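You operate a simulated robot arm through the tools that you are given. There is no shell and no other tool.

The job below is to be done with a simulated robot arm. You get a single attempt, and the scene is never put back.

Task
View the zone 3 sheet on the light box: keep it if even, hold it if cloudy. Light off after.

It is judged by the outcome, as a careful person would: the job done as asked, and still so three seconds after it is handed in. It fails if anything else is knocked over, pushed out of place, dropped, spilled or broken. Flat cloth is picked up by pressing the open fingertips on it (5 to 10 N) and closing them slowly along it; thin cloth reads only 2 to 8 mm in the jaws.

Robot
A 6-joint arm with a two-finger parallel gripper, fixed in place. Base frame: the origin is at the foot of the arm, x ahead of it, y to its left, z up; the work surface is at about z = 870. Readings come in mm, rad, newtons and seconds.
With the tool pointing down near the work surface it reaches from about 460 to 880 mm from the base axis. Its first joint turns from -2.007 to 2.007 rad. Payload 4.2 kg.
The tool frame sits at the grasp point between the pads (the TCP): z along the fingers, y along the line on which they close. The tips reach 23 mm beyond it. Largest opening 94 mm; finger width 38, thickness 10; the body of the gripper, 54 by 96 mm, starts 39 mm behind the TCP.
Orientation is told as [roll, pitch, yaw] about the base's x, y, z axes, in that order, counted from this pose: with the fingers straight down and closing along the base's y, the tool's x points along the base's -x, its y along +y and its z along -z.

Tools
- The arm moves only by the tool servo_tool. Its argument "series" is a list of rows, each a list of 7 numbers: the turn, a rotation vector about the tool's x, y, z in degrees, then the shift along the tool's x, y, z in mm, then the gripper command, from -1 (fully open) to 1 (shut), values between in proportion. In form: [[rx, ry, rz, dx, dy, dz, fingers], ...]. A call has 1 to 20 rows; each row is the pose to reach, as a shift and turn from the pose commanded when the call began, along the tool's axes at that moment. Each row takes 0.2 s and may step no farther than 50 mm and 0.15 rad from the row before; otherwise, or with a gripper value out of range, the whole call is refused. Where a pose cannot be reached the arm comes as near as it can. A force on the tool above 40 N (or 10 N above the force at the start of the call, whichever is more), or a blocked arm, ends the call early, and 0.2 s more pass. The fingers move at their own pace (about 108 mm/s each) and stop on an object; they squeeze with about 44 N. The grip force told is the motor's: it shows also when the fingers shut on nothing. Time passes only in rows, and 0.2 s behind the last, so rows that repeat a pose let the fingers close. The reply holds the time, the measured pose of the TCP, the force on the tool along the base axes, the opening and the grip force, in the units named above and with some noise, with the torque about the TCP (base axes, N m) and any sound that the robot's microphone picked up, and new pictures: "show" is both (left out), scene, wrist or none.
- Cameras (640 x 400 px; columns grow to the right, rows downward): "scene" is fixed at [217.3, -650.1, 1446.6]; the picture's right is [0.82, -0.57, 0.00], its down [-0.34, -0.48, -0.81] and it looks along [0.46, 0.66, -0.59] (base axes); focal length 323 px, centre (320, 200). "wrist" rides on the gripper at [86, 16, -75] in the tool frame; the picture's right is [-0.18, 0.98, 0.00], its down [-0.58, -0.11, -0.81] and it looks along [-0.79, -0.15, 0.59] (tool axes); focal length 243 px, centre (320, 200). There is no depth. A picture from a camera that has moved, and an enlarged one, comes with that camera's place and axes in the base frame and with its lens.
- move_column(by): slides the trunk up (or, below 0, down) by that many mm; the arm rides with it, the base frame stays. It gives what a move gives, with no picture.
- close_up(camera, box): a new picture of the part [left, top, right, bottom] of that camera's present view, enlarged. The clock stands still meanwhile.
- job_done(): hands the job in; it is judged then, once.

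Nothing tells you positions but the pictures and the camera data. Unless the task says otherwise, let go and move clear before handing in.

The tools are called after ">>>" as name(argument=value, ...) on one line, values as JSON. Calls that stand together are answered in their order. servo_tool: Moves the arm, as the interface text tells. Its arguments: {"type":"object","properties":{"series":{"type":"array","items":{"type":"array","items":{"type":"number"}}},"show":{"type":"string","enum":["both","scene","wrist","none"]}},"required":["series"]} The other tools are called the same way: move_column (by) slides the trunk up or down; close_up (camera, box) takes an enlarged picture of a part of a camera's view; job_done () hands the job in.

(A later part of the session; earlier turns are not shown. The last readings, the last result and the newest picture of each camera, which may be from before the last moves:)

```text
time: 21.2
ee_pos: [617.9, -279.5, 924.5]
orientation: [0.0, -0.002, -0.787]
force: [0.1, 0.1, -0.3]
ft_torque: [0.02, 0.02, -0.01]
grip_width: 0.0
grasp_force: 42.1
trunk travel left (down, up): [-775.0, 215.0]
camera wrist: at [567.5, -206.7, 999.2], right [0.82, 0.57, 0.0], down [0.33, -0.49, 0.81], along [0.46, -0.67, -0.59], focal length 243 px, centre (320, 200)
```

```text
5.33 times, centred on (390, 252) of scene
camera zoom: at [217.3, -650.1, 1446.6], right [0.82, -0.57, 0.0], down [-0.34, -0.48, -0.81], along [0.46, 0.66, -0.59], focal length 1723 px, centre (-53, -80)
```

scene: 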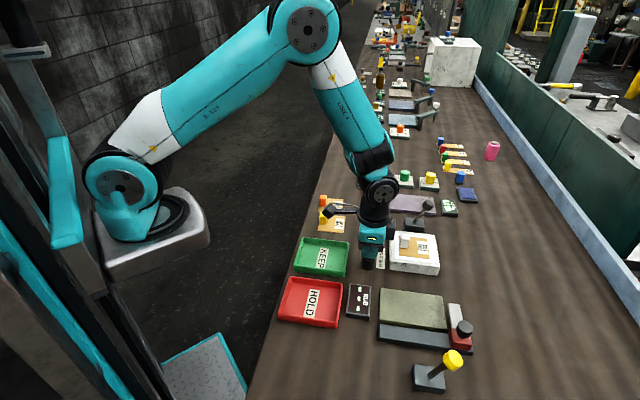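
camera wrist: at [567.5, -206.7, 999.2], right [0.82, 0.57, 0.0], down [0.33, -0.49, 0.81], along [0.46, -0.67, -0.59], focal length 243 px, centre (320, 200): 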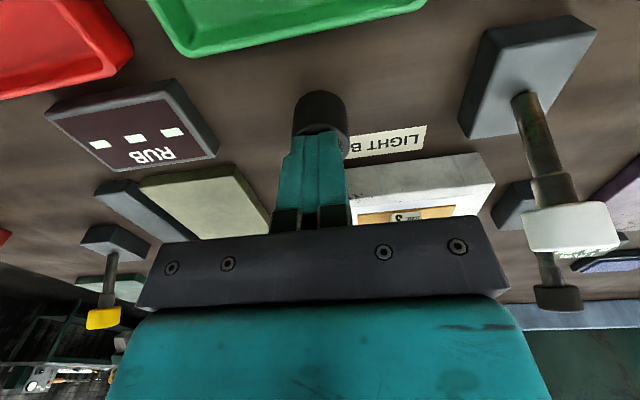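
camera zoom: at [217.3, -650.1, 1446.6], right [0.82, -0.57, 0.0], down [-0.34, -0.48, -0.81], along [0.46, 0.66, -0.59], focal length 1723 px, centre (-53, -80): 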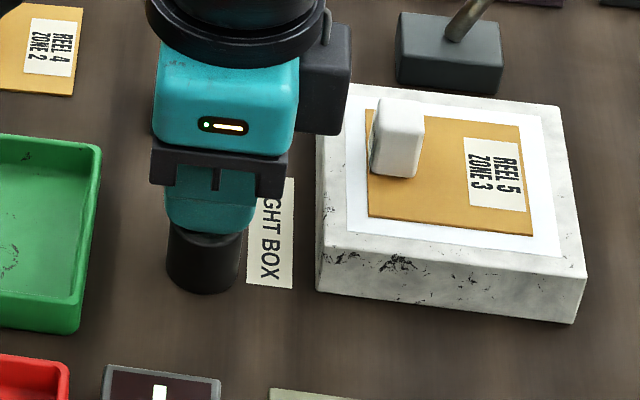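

>>> servo_tool(series=[[0, 0, 0, 0, 0, 1, 1], [0, 0, 0, 0, 0, 2, 1], [0, 0, 0, 0, 0, 3, 1], [0, 0, 0, 0, 0, 3, 1]], show="none")

>>> close_up(camera="scene", box=[330, 215, 450, 290])

```text
time: 22.2
ee_pos: [618.8, -279.0, 923.9]
orientation: [0.002, -0.003, -0.783]
force: [-1.2, 3.6, 30.8]
ft_torque: [0.11, 0.06, 0.0]
grip_width: 0.1
grasp_force: 42.5
trunk travel left (down, up): [-775.0, 215.0]
```

```text
5.33 times, centred on (390, 252) of scene
camera zoom: at [217.3, -650.1, 1446.6], right [0.82, -0.57, 0.0], down [-0.34, -0.48, -0.81], along [0.46, 0.66, -0.59], focal length 1723 px, centre (-53, -80)
```

zoom: 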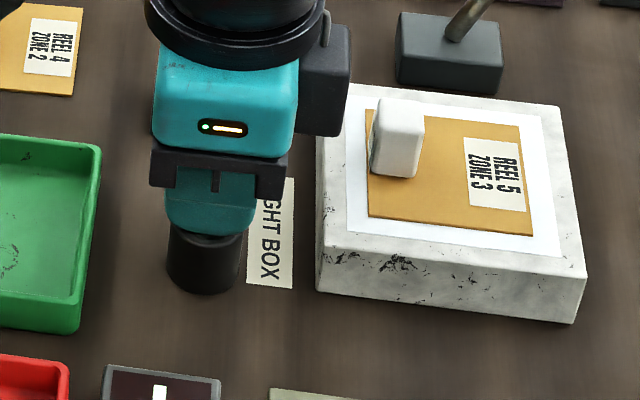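

Pressing reached about 31 N with no travel and no light, so it isn't a push button and is more likely a twist knob. I'll back off, open the fingers, and check clearance before gripping its sides.

>>> servo_tool(series=[[0, 0, 0, 0, 0, -5, 1], [0, 0, 0, 0, 0, -25, 1], [0, 0, 0, 0, 0, -30, 0.4], [0, 0, 0, 0, 0, -30, -0.1], [0, 0, 0, 0, 0, -30, -0.1]])

>>> close_up(camera="wrist", box=[240, 60, 400, 160])

>>> close_up(camera="scene", box=[330, 215, 450, 290])

```text
time: 23.4
ee_pos: [618.6, -279.6, 952.1]
orientation: [-0.001, 0.002, -0.786]
force: [0.3, -0.7, -0.1]
ft_torque: [-0.01, 0.05, 0.02]
grip_width: 51.4
grasp_force: 0.1
trunk travel left (down, up): [-775.0, 215.0]
camera wrist: at [567.1, -206.9, 1026.2], right [0.82, 0.57, 0.0], down [0.33, -0.49, 0.81], along [0.46, -0.67, -0.59], focal length 243 px, centre (320, 200)
```

scene: 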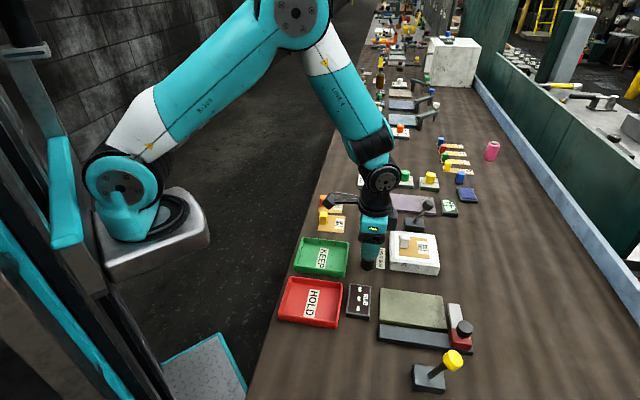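
wrist: 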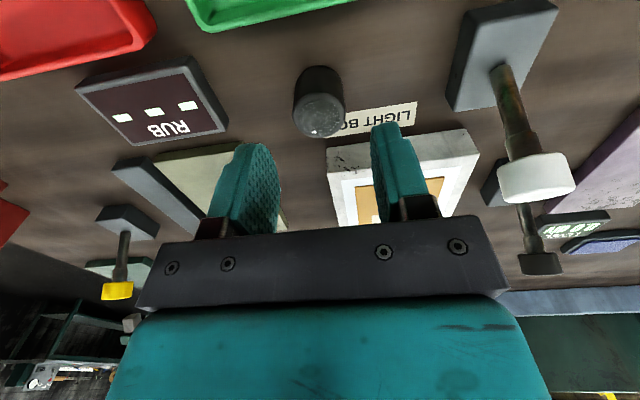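

```text
4.00 times, centred on (320, 110) of wrist
camera zoom: at [567.1, -206.9, 1026.2], right [0.82, 0.57, 0.0], down [0.33, -0.49, 0.81], along [0.46, -0.67, -0.59], focal length 970 px, centre (320, 560)
```

zoom: 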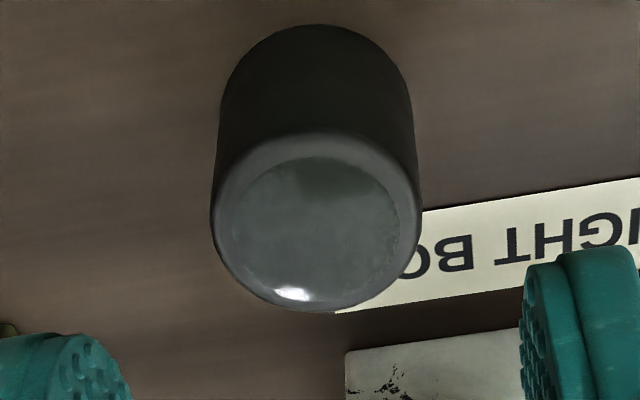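

```text
5.33 times, centred on (390, 252) of scene
camera zoom: at [217.3, -650.1, 1446.6], right [0.82, -0.57, 0.0], down [-0.34, -0.48, -0.81], along [0.46, 0.66, -0.59], focal length 1723 px, centre (-53, -80)
```

zoom: 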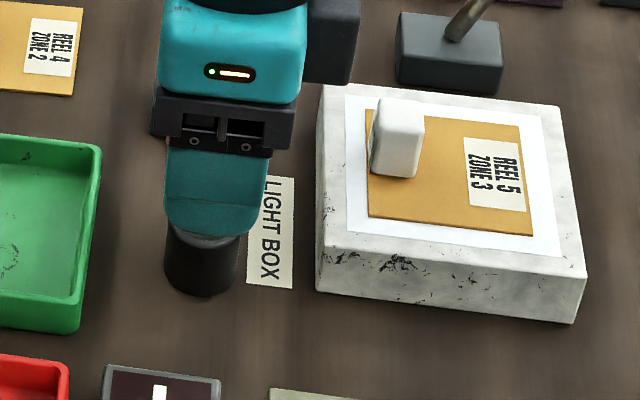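

The cylinder is centred between the open fingers. I'll descend around it and close on its sides for a gentle twist test.

>>> servo_tool(series=[[0, 0, 0, 0, 0, 20, -0.1], [0, 0, 0, 0, 0, 38, -0.1], [0, 0, 0, 0, 0, 45, -0.1], [0, 0, 0, 0, 0, 45, 0.1], [0, 0, 0, 0, 0, 45, 0.25], [0, 0, 0, 0, 0, 45, 0.34], [0, 0, 0, 0, 0, 45, 0.45], [0, 0, 0, 0, 0, 45, 0.45]])

```text
time: 25.2
ee_pos: [617.2, -280.0, 906.8]
orientation: [0.0, 0.0, -0.786]
force: [-0.6, 0.9, 0.5]
ft_torque: [0.02, 0.02, 0.01]
grip_width: 30.5
grasp_force: 43.6
trunk travel left (down, up): [-775.0, 215.0]
camera wrist: at [566.8, -206.8, 980.9], right [0.82, 0.57, 0.0], down [0.33, -0.49, 0.81], along [0.46, -0.67, -0.59], focal length 243 px, centre (320, 200)
```

scene: 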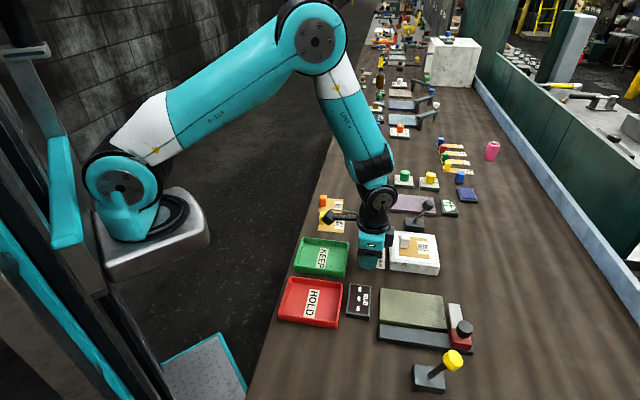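
wrist: 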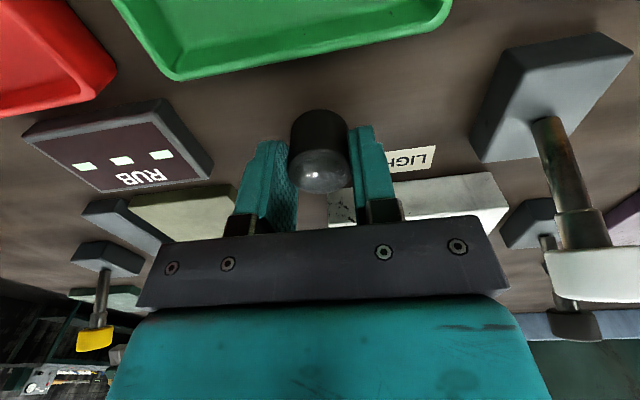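

Gripped at 30.5 mm with no side load. Twisting a few degrees clockwise and reading the torque.

>>> servo_tool(series=[[0, 0, 3, 0, 0, 0, 0.5], [0, 0, 6, 0, 0, 0, 0.5], [0, 0, 9, 0, 0, 0, 0.5], [0, 0, 9, 0, 0, 0, 0.5]], show="none")

>>> close_up(camera="scene", box=[330, 215, 450, 290])

```text
time: 26.2
ee_pos: [617.5, -279.4, 907.4]
orientation: [0.0, -0.002, -0.944]
force: [-0.1, -0.3, 0.0]
ft_torque: [-0.01, 0.0, 0.0]
grip_width: 30.6
grasp_force: 44.1
trunk travel left (down, up): [-775.0, 215.0]
```

```text
5.33 times, centred on (390, 252) of scene
camera zoom: at [217.3, -650.1, 1446.6], right [0.82, -0.57, 0.0], down [-0.34, -0.48, -0.81], along [0.46, 0.66, -0.59], focal length 1723 px, centre (-53, -80)
```

zoom: 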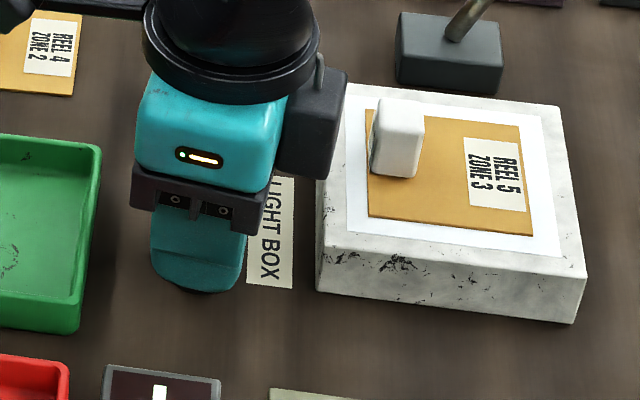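

It turns freely with no torque. I'll keep turning clockwise in modest steps and watch the panel.

>>> servo_tool(series=[[0, 0, 5, 0, 0, 0, 0.5], [0, 0, 10, 0, 0, 0, 0.5], [0, 0, 15, 0, 0, 0, 0.5], [0, 0, 20, 0, 0, 0, 0.5], [0, 0, 25, 0, 0, 0, 0.5], [0, 0, 30, 0, 0, 0, 0.5], [0, 0, 30, 0, 0, 0, 0.5]])

>>> close_up(camera="scene", box=[330, 215, 450, 290])

```text
time: 27.8
ee_pos: [617.5, -279.0, 907.2]
orientation: [0.001, -0.002, -1.466]
force: [-1.1, 0.3, -0.8]
ft_torque: [0.02, 0.0, -0.01]
grip_width: 30.7
grasp_force: 43.3
trunk travel left (down, up): [-775.0, 215.0]
camera wrist: at [624.1, -192.0, 981.4], right [1.0, -0.08, 0.0], down [-0.05, -0.59, 0.81], along [-0.07, -0.8, -0.59], focal length 243 px, centre (320, 200)
```

scene: 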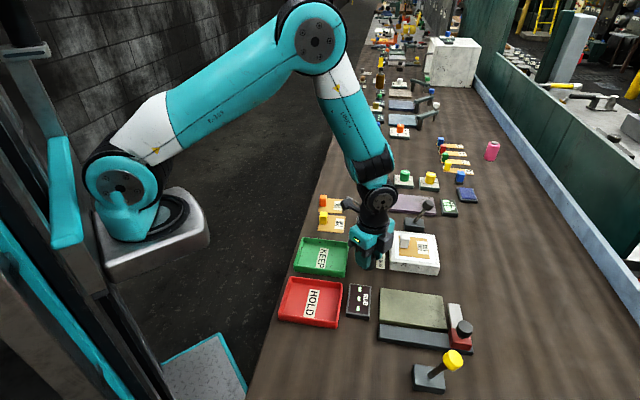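
wrist: 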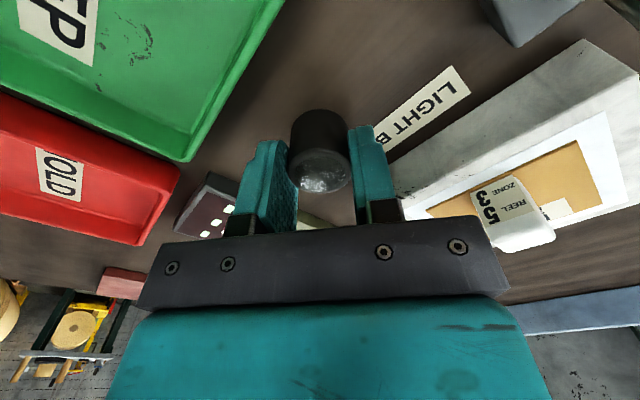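

```text
5.33 times, centred on (390, 252) of scene
camera zoom: at [217.3, -650.1, 1446.6], right [0.82, -0.57, 0.0], down [-0.34, -0.48, -0.81], along [0.46, 0.66, -0.59], focal length 1723 px, centre (-53, -80)
```

zoom: 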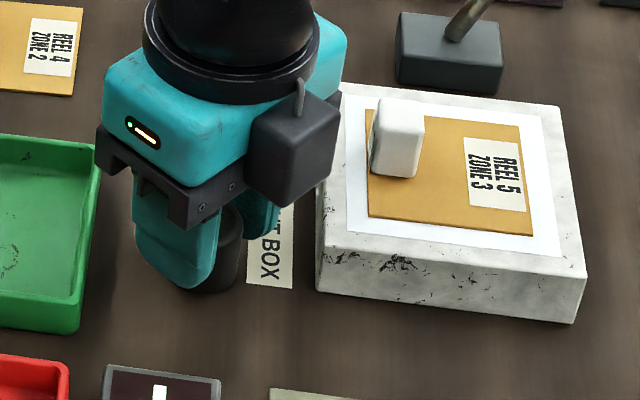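

No change yet at 39° of turn. The white lever limits how far the camera can swing, so I'll go another 16° and check again.

>>> servo_tool(series=[[0, 0, 4, 0, 0, 0, 0.5], [0, 0, 8, 0, 0, 0, 0.5], [0, 0, 12, 0, 0, 0, 0.5], [0, 0, 16, 0, 0, 0, 0.5], [0, 0, 16, 0, 0, 0, 0.5]])

>>> close_up(camera="scene", box=[330, 195, 450, 290])

```text
time: 29.0
ee_pos: [618.5, -278.3, 907.8]
orientation: [-0.001, 0.0, -1.745]
force: [0.6, 0.6, 6.7]
ft_torque: [-0.02, 0.0, 0.05]
grip_width: 30.2
grasp_force: 44.3
trunk travel left (down, up): [-775.0, 215.0]
camera wrist: at [648.1, -197.4, 980.8], right [0.94, -0.35, 0.0], down [-0.21, -0.55, 0.81], along [-0.28, -0.75, -0.59], focal length 243 px, centre (320, 200)
```

scene: 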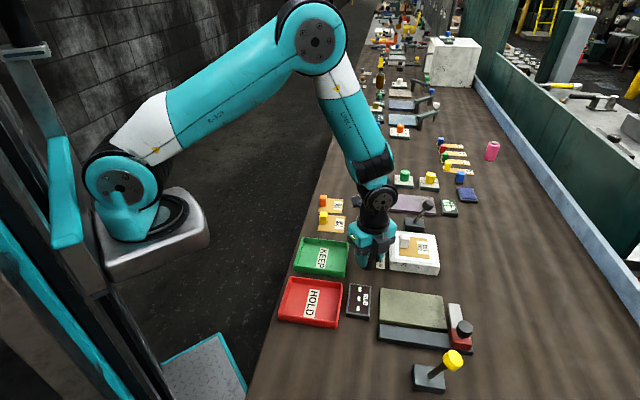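
wrist: 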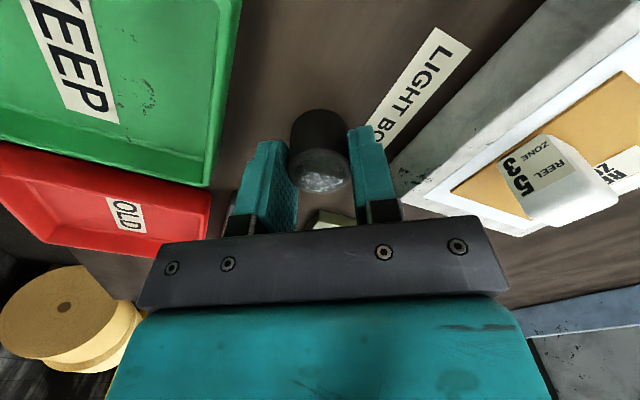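

```text
4.21 times, centred on (390, 242) of scene
camera zoom: at [217.3, -650.1, 1446.6], right [0.82, -0.57, 0.0], down [-0.34, -0.48, -0.81], along [0.46, 0.66, -0.59], focal length 1360 px, centre (25, 21)
```

zoom: 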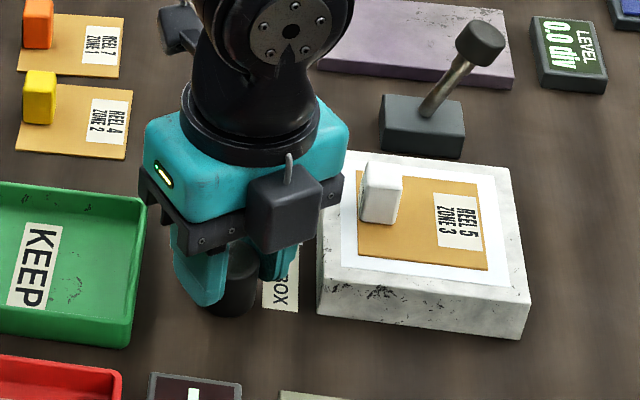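

A small upward force of about 7 N appeared and nothing lit, so I'll turn back counter-clockwise past the start and watch force and panel.

>>> servo_tool(series=[[0, 0, -5, 0, 0, 0, 0.5], [0, 0, -10, 0, 0, 0, 0.5], [0, 0, -16, 0, 0, 0, 0.5], [0, 0, -22, 0, 0, 0, 0.5], [0, 0, -28, 0, 0, 0, 0.5], [0, 0, -34, 0, 0, 0, 0.5], [0, 0, -40, 0, 0, 0, 0.5], [0, 0, -46, 0, 0, 0, 0.5], [0, 0, -52, 0, 0, 0, 0.5], [0, 0, -55, 0, 0, 0, 0.5], [0, 0, -55, 0, 0, 0, 0.5]])

>>> close_up(camera="scene", box=[330, 195, 450, 290])

```text
time: 31.4
ee_pos: [618.9, -280.4, 907.8]
orientation: [0.001, -0.001, -0.785]
force: [0.6, 1.5, 7.6]
ft_torque: [-0.02, 0.05, -0.02]
grip_width: 30.1
grasp_force: 44.4
trunk travel left (down, up): [-775.0, 215.0]
camera wrist: at [567.8, -207.0, 981.7], right [0.82, 0.57, 0.0], down [0.33, -0.49, 0.81], along [0.46, -0.66, -0.59], focal length 243 px, centre (320, 200)
```

scene: 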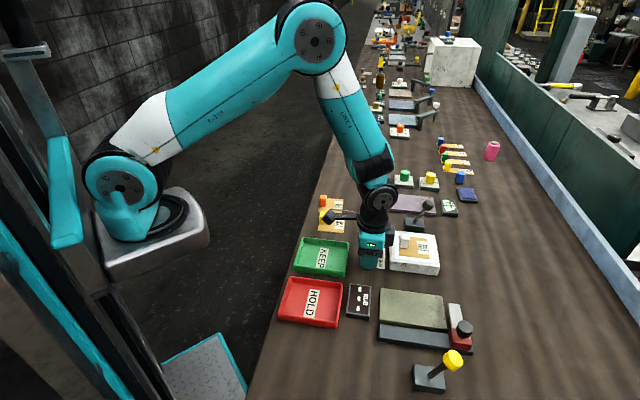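
wrist: 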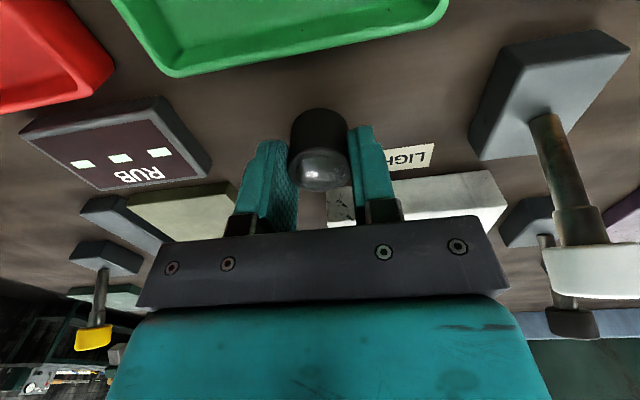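

```text
4.21 times, centred on (390, 242) of scene
camera zoom: at [217.3, -650.1, 1446.6], right [0.82, -0.57, 0.0], down [-0.34, -0.48, -0.81], along [0.46, 0.66, -0.59], focal length 1360 px, centre (25, 21)
```

zoom: 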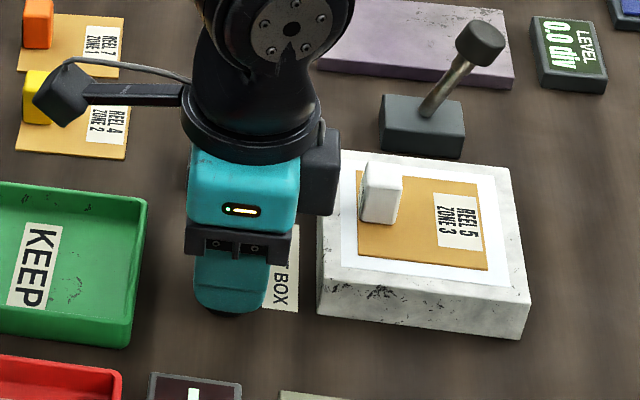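

Back at the start angle with nothing lit. I'll try counter-clockwise from here.

>>> servo_tool(series=[[0, 0, -5, 0, 0, -0.5, 0.5], [0, 0, -10, 0, 0, -1, 0.5], [0, 0, -16, 0, 0, -1, 0.5], [0, 0, -22, 0, 0, -1, 0.5], [0, 0, -28, 0, 0, -1, 0.5], [0, 0, -34, 0, 0, -1, 0.5], [0, 0, -40, 0, 0, -1, 0.5], [0, 0, -46, 0, 0, -1, 0.5], [0, 0, -52, 0, 0, -1, 0.5], [0, 0, -58, 0, 0, -1, 0.5], [0, 0, -58, 0, 0, -1, 0.5]])

>>> close_up(camera="scene", box=[330, 195, 450, 290])

```text
time: 33.8
ee_pos: [618.2, -279.4, 908.0]
orientation: [-0.001, 0.0, 0.229]
force: [-0.6, -0.5, 0.8]
ft_torque: [0.01, -0.01, 0.0]
grip_width: 30.0
grasp_force: 44.1
trunk travel left (down, up): [-775.0, 215.0]
camera wrist: at [529.3, -283.4, 982.2], right [-0.04, 1.0, 0.0], down [0.59, 0.03, 0.81], along [0.81, 0.04, -0.59], focal length 243 px, centre (320, 200)
```

scene: 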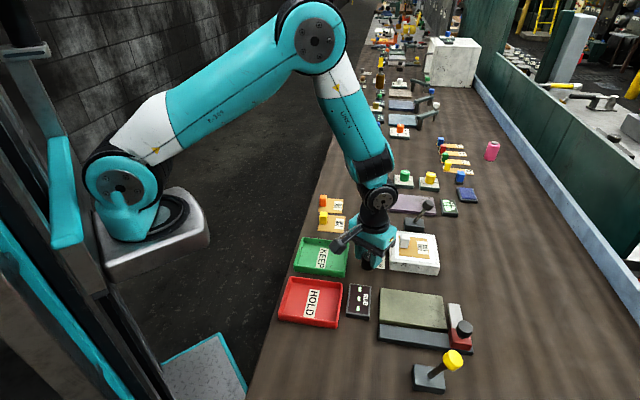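
wrist: 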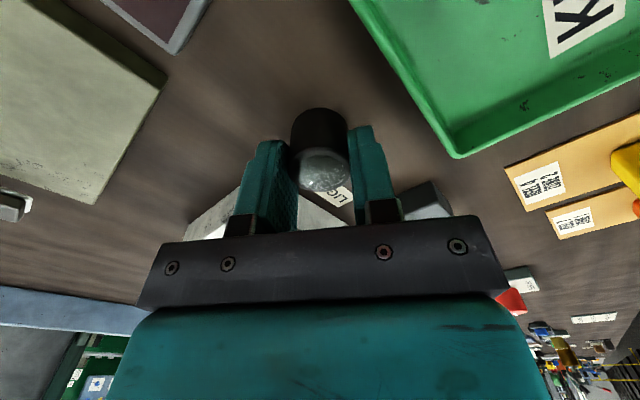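

```text
4.21 times, centred on (390, 242) of scene
camera zoom: at [217.3, -650.1, 1446.6], right [0.82, -0.57, 0.0], down [-0.34, -0.48, -0.81], along [0.46, 0.66, -0.59], focal length 1360 px, centre (25, 21)
```

zoom: 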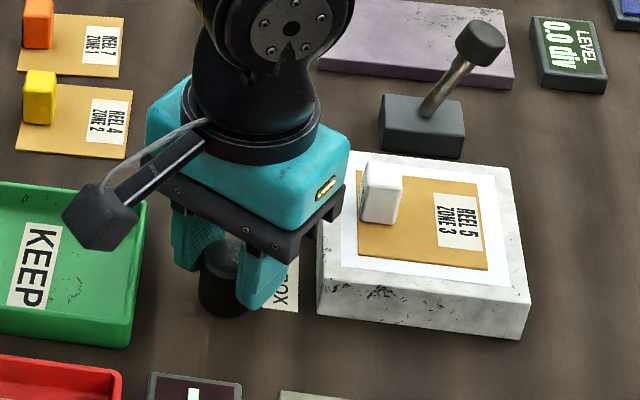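

Neither direction does anything, and there's no resistance or stop. I'll turn it back to where it was, then lift very slightly to learn whether it is fixed, a pull control, or loose.

>>> servo_tool(series=[[0, 0, 6, 0, 0, 0, 0.5], [0, 0, 12, 0, 0, 0, 0.5], [0, 0, 18, 0, 0, 0, 0.5], [0, 0, 24, 0, 0, 0, 0.5], [0, 0, 30, 0, 0, 0, 0.5], [0, 0, 36, 0, 0, 0, 0.5], [0, 0, 42, 0, 0, 0, 0.5], [0, 0, 48, 0, 0, 0, 0.5], [0, 0, 54, 0, 0, 0, 0.5], [0, 0, 58, 0, 0, 0, 0.5], [0, 0, 58, 0, 0, 0, 0.5], [0, 0, 58, 0, 0, -1, 0.5], [0, 0, 58, 0, 0, -2, 0.5], [0, 0, 58, 0, 0, -2, 0.5]])

>>> close_up(camera="scene", box=[330, 215, 450, 290])

```text
time: 36.8
ee_pos: [618.4, -279.0, 909.9]
orientation: [0.001, 0.001, -0.785]
force: [-0.4, -1.3, -0.1]
ft_torque: [0.01, -0.02, -0.03]
grip_width: 29.8
grasp_force: 43.4
trunk travel left (down, up): [-775.0, 215.0]
camera wrist: at [567.6, -206.8, 983.9], right [0.82, 0.57, 0.0], down [0.33, -0.49, 0.81], along [0.46, -0.67, -0.59], focal length 243 px, centre (320, 200)
```

scene: 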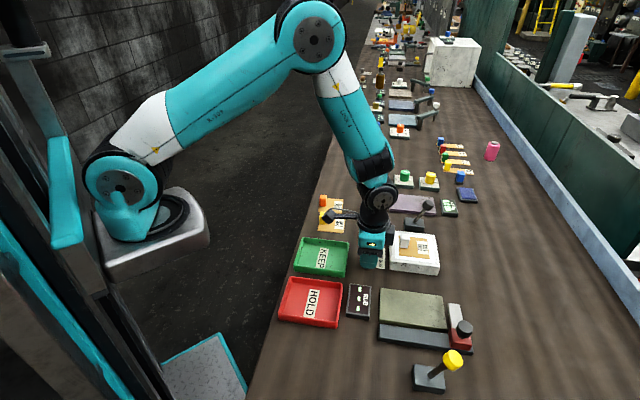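
wrist: 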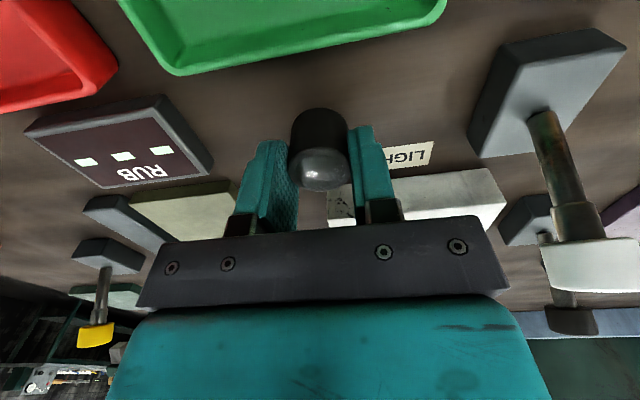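

```text
5.33 times, centred on (390, 252) of scene
camera zoom: at [217.3, -650.1, 1446.6], right [0.82, -0.57, 0.0], down [-0.34, -0.48, -0.81], along [0.46, 0.66, -0.59], focal length 1723 px, centre (-53, -80)
```

zoom: 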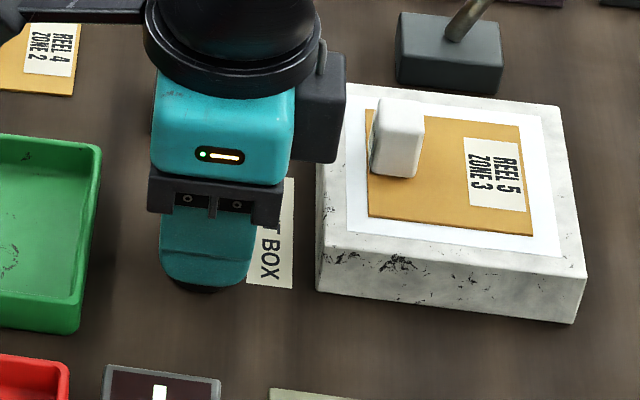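

It rose 2 mm with no load. I'll lift a few mm more to see if it is a pull control or a loose piece.

>>> servo_tool(series=[[0, 0, 0, 0, 0, -2, 0.5], [0, 0, 0, 0, 0, -4, 0.5], [0, 0, 0, 0, 0, -6, 0.5], [0, 0, 0, 0, 0, -6, 0.5]], show="wrist")

>>> close_up(camera="scene", box=[330, 215, 450, 290])

>>> close_up(camera="wrist", box=[240, 80, 400, 220])

```text
time: 37.8
ee_pos: [618.1, -279.5, 915.7]
orientation: [-0.001, 0.001, -0.786]
force: [0.3, -0.5, -0.9]
ft_torque: [0.01, 0.0, 0.05]
grip_width: 29.8
grasp_force: 44.1
trunk travel left (down, up): [-775.0, 215.0]
camera wrist: at [567.2, -206.7, 989.5], right [0.82, 0.57, 0.0], down [0.33, -0.49, 0.81], along [0.46, -0.67, -0.59], focal length 243 px, centre (320, 200)
```

wrist: 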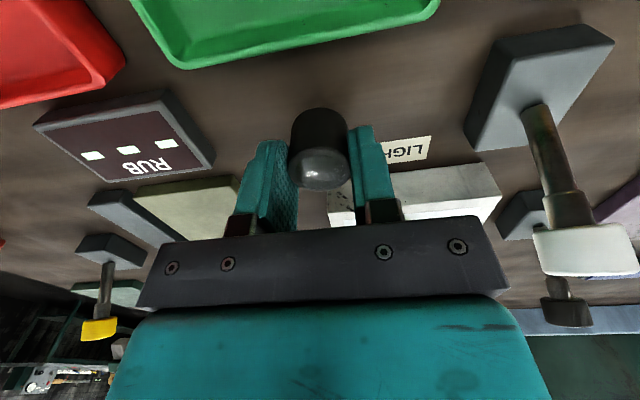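

```text
5.33 times, centred on (390, 252) of scene
camera zoom: at [217.3, -650.1, 1446.6], right [0.82, -0.57, 0.0], down [-0.34, -0.48, -0.81], along [0.46, 0.66, -0.59], focal length 1723 px, centre (-53, -80)
```

zoom: 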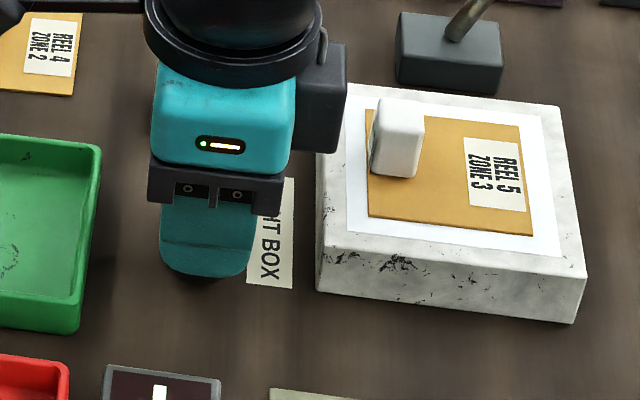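

```text
2.86 times, centred on (320, 150) of wrist
camera zoom: at [567.2, -206.7, 989.5], right [0.82, 0.57, 0.0], down [0.33, -0.49, 0.81], along [0.46, -0.67, -0.59], focal length 693 px, centre (320, 343)
```

zoom: 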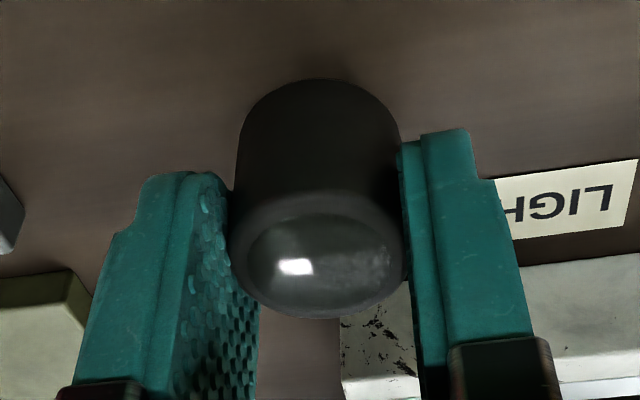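

It rises with almost no weight. I'll lift another 20 mm gently to see its underside and be sure what it is.

>>> servo_tool(series=[[0, 0, 0, 0, 0, -4, 0.5], [0, 0, 0, 0, 0, -8, 0.5], [0, 0, 0, 0, 0, -12, 0.5], [0, 0, 0, 0, 0, -16, 0.5], [0, 0, 0, 0, 0, -20, 0.5], [0, 0, 0, 0, 0, -20, 0.5]], show="wrist")

>>> close_up(camera="scene", box=[330, 215, 450, 290])

>>> close_up(camera="wrist", box=[240, 60, 400, 200])

```text
time: 39.2
ee_pos: [618.1, -278.3, 936.3]
orientation: [0.0, 0.001, -0.786]
force: [-0.9, -0.2, -0.3]
ft_torque: [0.0, -0.03, 0.01]
grip_width: 30.1
grasp_force: 44.3
trunk travel left (down, up): [-775.0, 215.0]
camera wrist: at [567.4, -206.6, 1009.6], right [0.82, 0.57, 0.0], down [0.33, -0.49, 0.81], along [0.46, -0.67, -0.59], focal length 243 px, centre (320, 200)
```

wrist: 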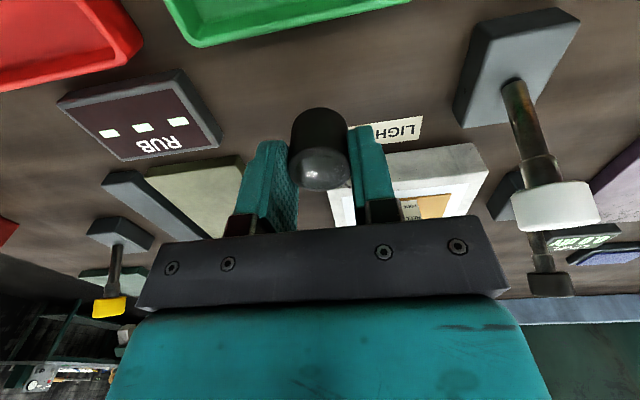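

```text
5.33 times, centred on (390, 252) of scene
camera zoom: at [217.3, -650.1, 1446.6], right [0.82, -0.57, 0.0], down [-0.34, -0.48, -0.81], along [0.46, 0.66, -0.59], focal length 1723 px, centre (-53, -80)
```

zoom: 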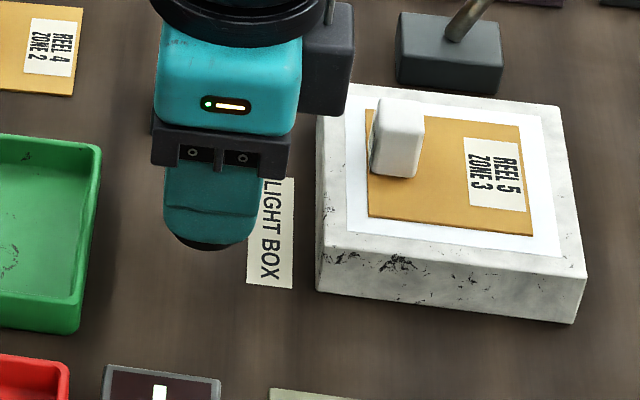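

```text
2.86 times, centred on (320, 130) of wrist
camera zoom: at [567.4, -206.6, 1009.6], right [0.82, 0.57, 0.0], down [0.33, -0.49, 0.81], along [0.46, -0.67, -0.59], focal length 693 px, centre (320, 400)
```

zoom: 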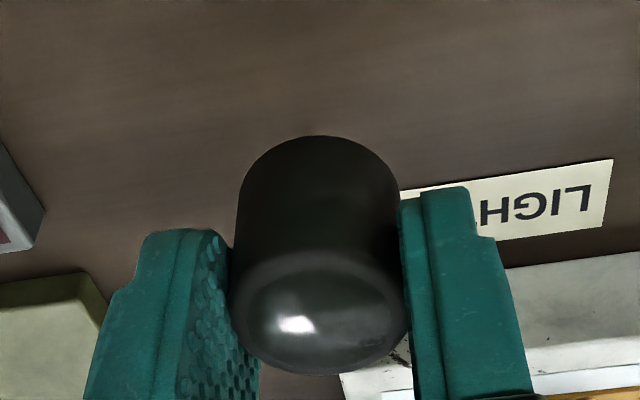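

It is a loose cap-topped cylinder, probably a loupe, and not the switch. I'll set it back exactly where it stood.

>>> servo_tool(series=[[0, 0, 0, 0, 0, 8, 0.5], [0, 0, 0, 0, 0, 16, 0.5], [0, 0, 0, 0, 0, 22, 0.5], [0, 0, 0, 0, 0, 25, 0.5], [0, 0, 0, 0, 0, 26, 0.5], [0, 0, 0, 0, 0, 27, 0.5], [0, 0, 0, 0, 0, 27, 0.5]], show="none")

>>> close_up(camera="scene", box=[330, 215, 450, 290])

```text
time: 40.8
ee_pos: [618.0, -279.6, 908.2]
orientation: [0.001, 0.001, -0.786]
force: [-0.1, -0.3, -0.8]
ft_torque: [-0.01, 0.0, -0.01]
grip_width: 30.0
grasp_force: 44.5
trunk travel left (down, up): [-775.0, 215.0]
```

```text
5.33 times, centred on (390, 252) of scene
camera zoom: at [217.3, -650.1, 1446.6], right [0.82, -0.57, 0.0], down [-0.34, -0.48, -0.81], along [0.46, 0.66, -0.59], focal length 1723 px, centre (-53, -80)
```

zoom: 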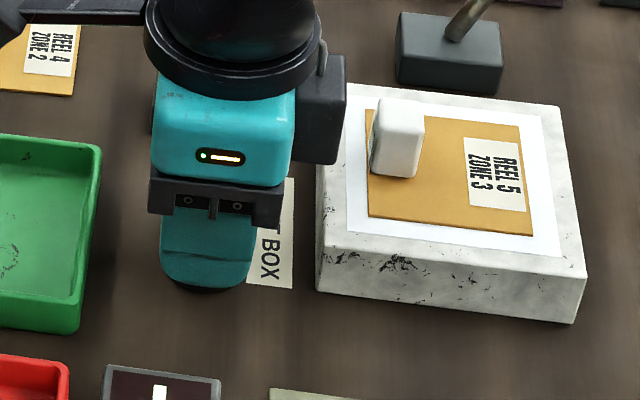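

>>> servo_tool(series=[[0, 0, 0, 0, 0, 0.7, 0.5], [0, 0, 0, 0, 0, 1.4, 0.5], [0, 0, 0, 0, 0, 1.4, 0.5]], show="none")

```text
time: 41.6
ee_pos: [618.3, -279.8, 908.4]
orientation: [-0.002, -0.001, -0.785]
force: [0.9, 0.4, 6.3]
ft_torque: [0.02, -0.13, 0.02]
grip_width: 29.7
grasp_force: 44.0
trunk travel left (down, up): [-775.0, 215.0]
```

The cylinder is down again. Releasing, rising clear, and checking it stands as before.

>>> servo_tool(series=[[0, 0, 0, 0, 0, -0.7, 0.3], [0, 0, 0, 0, 0, -0.7, 0.15], [0, 0, 0, 0, 0, -0.7, -0.1], [0, 0, 0, 0, 0, -0.7, -0.1], [0, 0, 0, 0, 0, -20, -0.1], [0, 0, 0, 0, 0, -60, -0.1], [0, 0, 0, 0, 0, -110, -0.1], [0, 0, 0, 0, 0, -160, -0.1], [0, 0, 0, 0, 0, -200, -0.1], [0, 0, 0, 0, 0, -200, -0.1]])

>>> close_up(camera="scene", box=[330, 195, 450, 290])

>>> close_up(camera="wrist", box=[320, 0, 560, 150])

>>> close_up(camera="wrist", box=[160, 0, 400, 150])

```text
time: 43.8
ee_pos: [619.6, -277.1, 1108.8]
orientation: [0.0, 0.0, -0.787]
force: [-0.5, -0.2, 0.6]
ft_torque: [-0.04, 0.0, -0.01]
grip_width: 51.6
grasp_force: 0.0
trunk travel left (down, up): [-775.0, 215.0]
camera wrist: at [568.2, -205.5, 1183.3], right [0.82, 0.57, 0.0], down [0.33, -0.49, 0.81], along [0.46, -0.67, -0.59], focal length 243 px, centre (320, 200)
```

scene: 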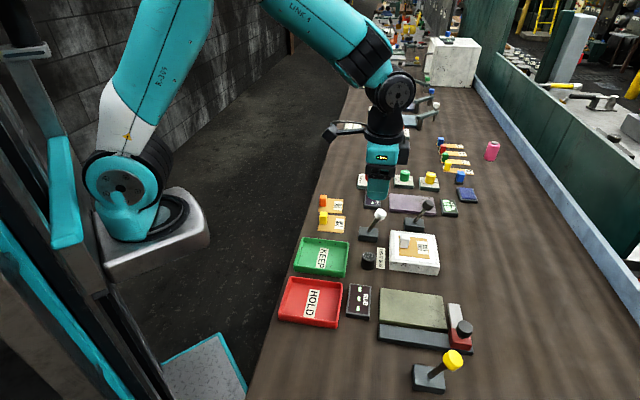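
wrist: 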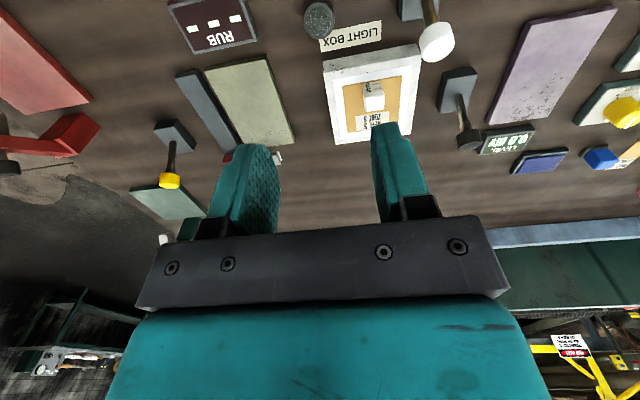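

```text
4.21 times, centred on (390, 242) of scene
camera zoom: at [217.3, -650.1, 1446.6], right [0.82, -0.57, 0.0], down [-0.34, -0.48, -0.81], along [0.46, 0.66, -0.59], focal length 1360 px, centre (25, 21)
```

zoom: 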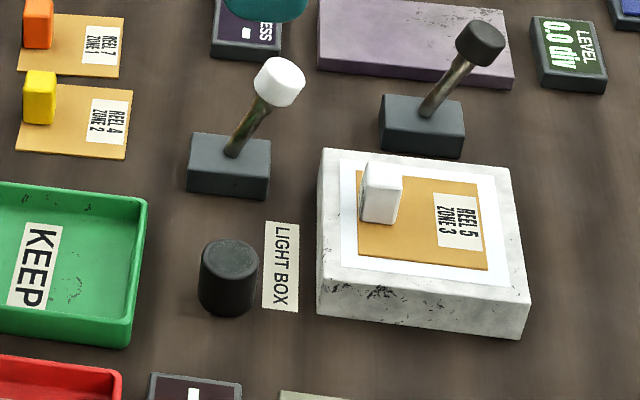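

```text
2.67 times, centred on (440, 75) of wrist
camera zoom: at [568.2, -205.5, 1183.3], right [0.82, 0.57, 0.0], down [0.33, -0.49, 0.81], along [0.46, -0.67, -0.59], focal length 647 px, centre (0, 533)
```

zoom: 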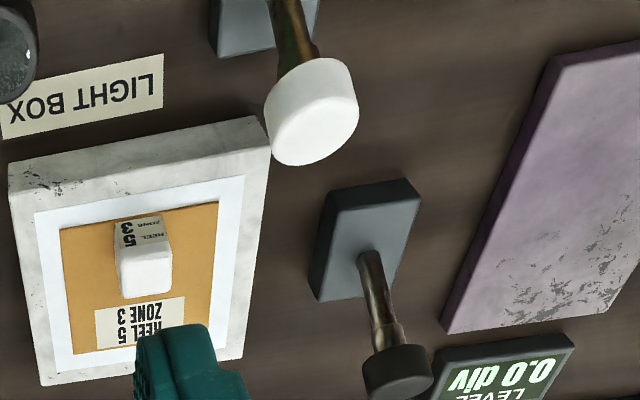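

```text
2.67 times, centred on (280, 75) of wrist
camera zoom: at [568.2, -205.5, 1183.3], right [0.82, 0.57, 0.0], down [0.33, -0.49, 0.81], along [0.46, -0.67, -0.59], focal length 647 px, centre (427, 533)
```

zoom: 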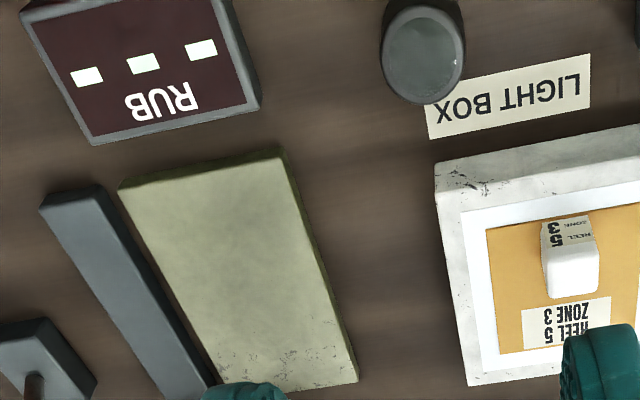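

The cylinder stands where it was. By layout, the white-topped lever pairs with the light box, while the black and yellow ones sit with the stiffness and rub stations. It leans outward, so I'll go just outside its knob with shut fingers and pull it toward the robot.

>>> servo_tool(series=[[0, 0, 0, -19, 33.6, 10, 0.5], [0, 0, 0, -38, 67.2, 20, 1], [0, 0, 0, -56.5, 100.8, 48, 1], [0, 0, 0, -56.5, 100.8, 48, 1]])

>>> close_up(camera="wrist", box=[200, 0, 440, 150])

>>> close_up(camera="scene", box=[330, 185, 450, 280])

```text
time: 44.8
ee_pos: [732.3, -247.3, 1059.2]
orientation: [0.0, 0.001, -0.785]
force: [1.3, 0.9, 0.2]
ft_torque: [-0.02, 0.0, 0.01]
grip_width: 0.1
grasp_force: 42.2
trunk travel left (down, up): [-775.0, 215.0]
camera wrist: at [681.4, -174.9, 1133.7], right [0.83, 0.56, 0.0], down [0.33, -0.49, 0.81], along [0.46, -0.67, -0.59], focal length 243 px, centre (320, 200)
```

scene: 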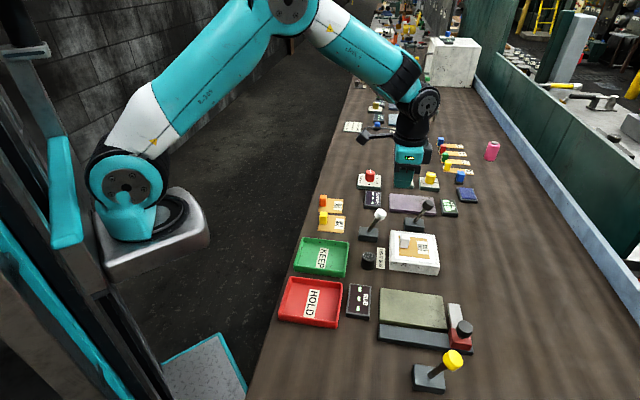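
wrist: 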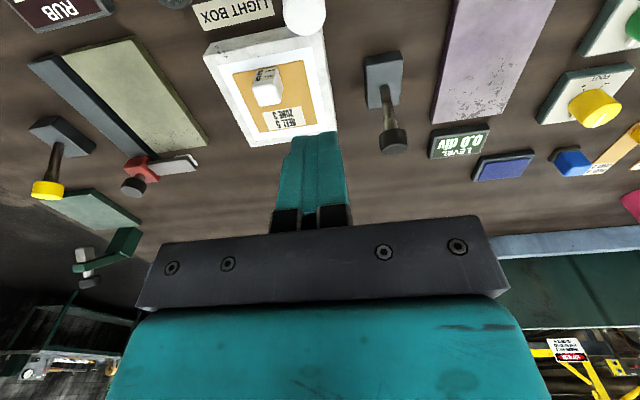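

```text
2.67 times, centred on (320, 75) of wrist
camera zoom: at [681.4, -174.9, 1133.7], right [0.83, 0.56, 0.0], down [0.33, -0.49, 0.81], along [0.46, -0.67, -0.59], focal length 647 px, centre (320, 533)
```

zoom: 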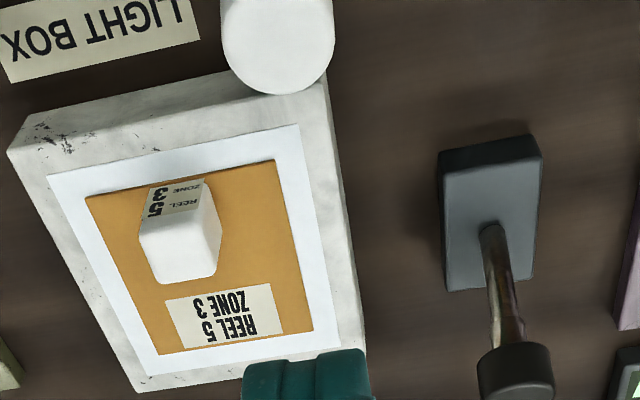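

```text
4.21 times, centred on (390, 232) of scene
camera zoom: at [217.3, -650.1, 1446.6], right [0.82, -0.57, 0.0], down [-0.34, -0.48, -0.81], along [0.46, 0.66, -0.59], focal length 1360 px, centre (25, 63)
```

zoom: 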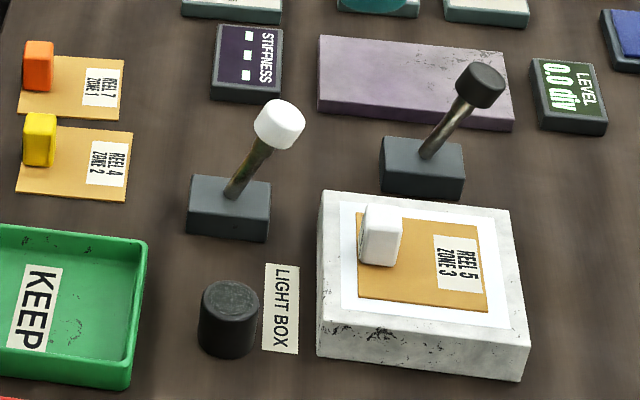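

The knob's outer face is about 8 mm inward of the fingers. Descending beside it (well above the panel), then pulling slowly toward the robot.

>>> servo_tool(series=[[0, 0, 0, 0, -2, 40, 1], [0, 0, 0, 0, -2, 75, 1], [0, 0, 0, 0, -2, 95, 1], [0, 0, 0, 0, -2, 97, 1], [0, 0, 0, 0, -2, 97, 1]])

>>> close_up(camera="scene", box=[330, 185, 450, 280])

```text
time: 46.0
ee_pos: [727.6, -248.3, 962.6]
orientation: [0.001, -0.002, -0.785]
force: [0.3, 0.7, -0.7]
ft_torque: [0.01, 0.01, -0.04]
grip_width: 0.0
grasp_force: 42.3
trunk travel left (down, up): [-775.0, 215.0]
camera wrist: at [677.1, -176.7, 1037.0], right [0.82, 0.57, 0.0], down [0.33, -0.49, 0.81], along [0.46, -0.67, -0.59], focal length 243 px, centre (320, 200)
```

scene: 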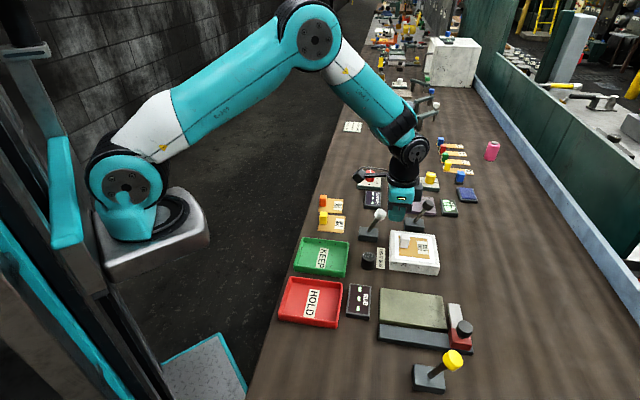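
wrist: 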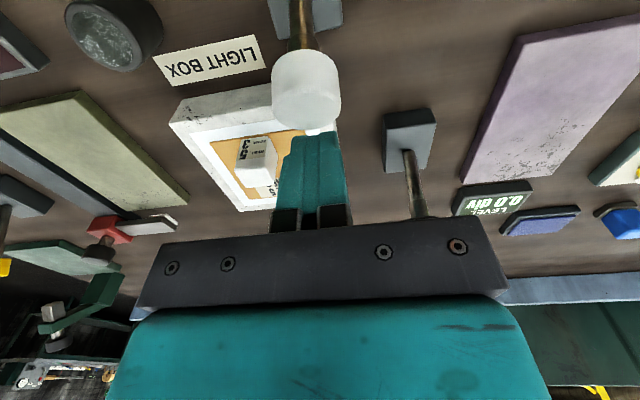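

```text
4.21 times, centred on (390, 232) of scene
camera zoom: at [217.3, -650.1, 1446.6], right [0.82, -0.57, 0.0], down [-0.34, -0.48, -0.81], along [0.46, 0.66, -0.59], focal length 1360 px, centre (25, 63)
```

zoom: 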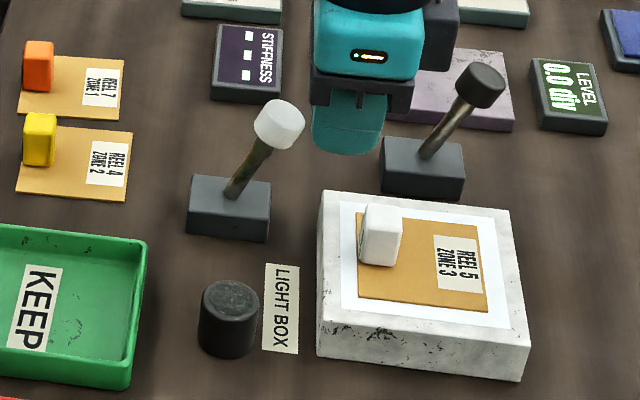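

The fingers are aligned just outside the white knob. Pulling it toward the robot in small steps.

>>> servo_tool(series=[[0, 0, 0, 5, 1, 0, 1], [0, 0, 0, 9, 1, 0, 1], [0, 0, 0, 13, 1, 0, 1], [0, 0, 0, 17, 1, 0, 1], [0, 0, 0, 21, 1, 0, 1], [0, 0, 0, 25, 1, 0, 1], [0, 0, 0, 25, 1, 0, 1]], show="wrist")

>>> close_up(camera="scene", box=[330, 185, 450, 280])

```text
time: 47.6
ee_pos: [712.3, -231.3, 963.8]
orientation: [0.0, -0.003, -0.785]
force: [0.9, -1.3, 7.4]
ft_torque: [0.1, 0.12, 0.02]
grip_width: 0.0
grasp_force: 42.1
trunk travel left (down, up): [-775.0, 215.0]
camera wrist: at [660.5, -158.3, 1037.3], right [0.82, 0.57, 0.0], down [0.33, -0.49, 0.81], along [0.46, -0.67, -0.59], focal length 243 px, centre (320, 200)
```

wrist: 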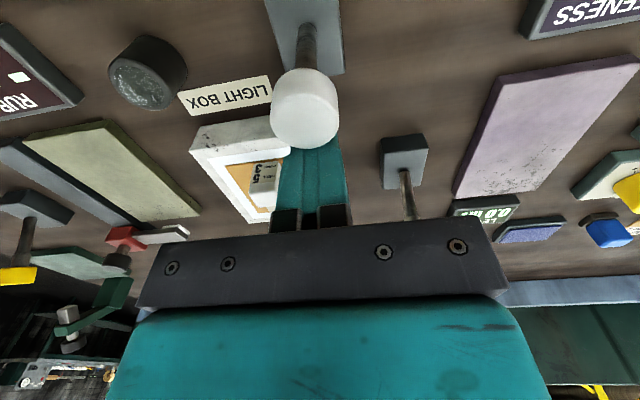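

```text
4.21 times, centred on (390, 232) of scene
camera zoom: at [217.3, -650.1, 1446.6], right [0.82, -0.57, 0.0], down [-0.34, -0.48, -0.81], along [0.46, 0.66, -0.59], focal length 1360 px, centre (25, 63)
```

zoom: 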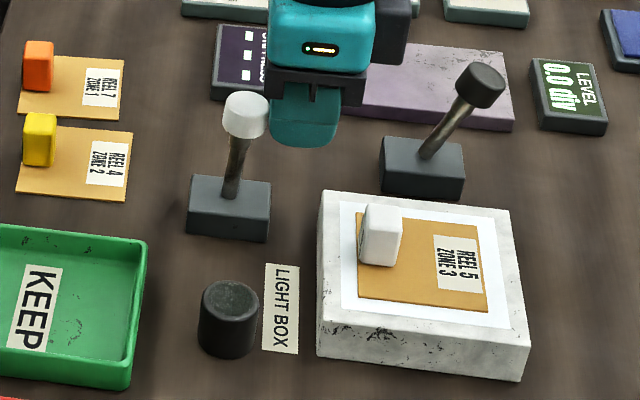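

The lever is moving smoothly and is about upright. Continuing through to the other side.

>>> servo_tool(series=[[0, 0, 0, 4, 0, 0, 1], [0, 0, 0, 8, 0, 0, 1], [0, 0, 0, 12, 0, 0, 1], [0, 0, 0, 16, 0, 0, 1], [0, 0, 0, 20, 0, 0, 1], [0, 0, 0, 20, 0, 0, 1]], show="wrist")

>>> close_up(camera="scene", box=[330, 185, 450, 280])

```text
time: 49.0
ee_pos: [698.0, -216.2, 962.1]
orientation: [-0.002, 0.0, -0.786]
force: [0.7, -0.6, 0.1]
ft_torque: [0.02, -0.02, -0.04]
grip_width: 0.1
grasp_force: 42.5
trunk travel left (down, up): [-775.0, 215.0]
heard: click
camera wrist: at [646.5, -144.1, 1036.7], right [0.82, 0.57, 0.0], down [0.33, -0.49, 0.81], along [0.46, -0.67, -0.59], focal length 243 px, centre (320, 200)
```

wrist: 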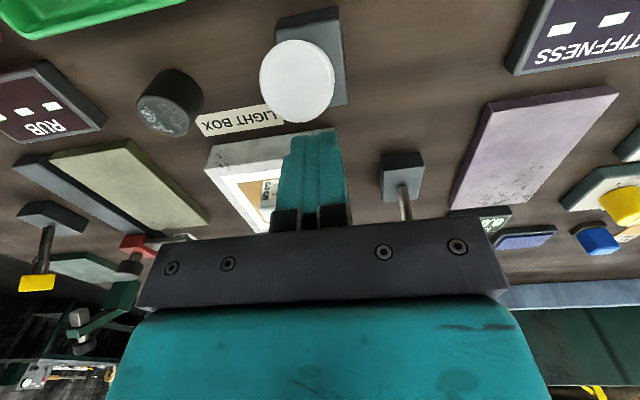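

```text
4.21 times, centred on (390, 232) of scene
camera zoom: at [217.3, -650.1, 1446.6], right [0.82, -0.57, 0.0], down [-0.34, -0.48, -0.81], along [0.46, 0.66, -0.59], focal length 1360 px, centre (25, 63)
```

zoom: 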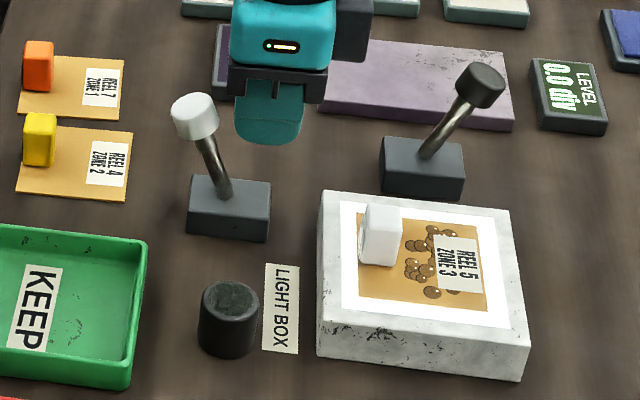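

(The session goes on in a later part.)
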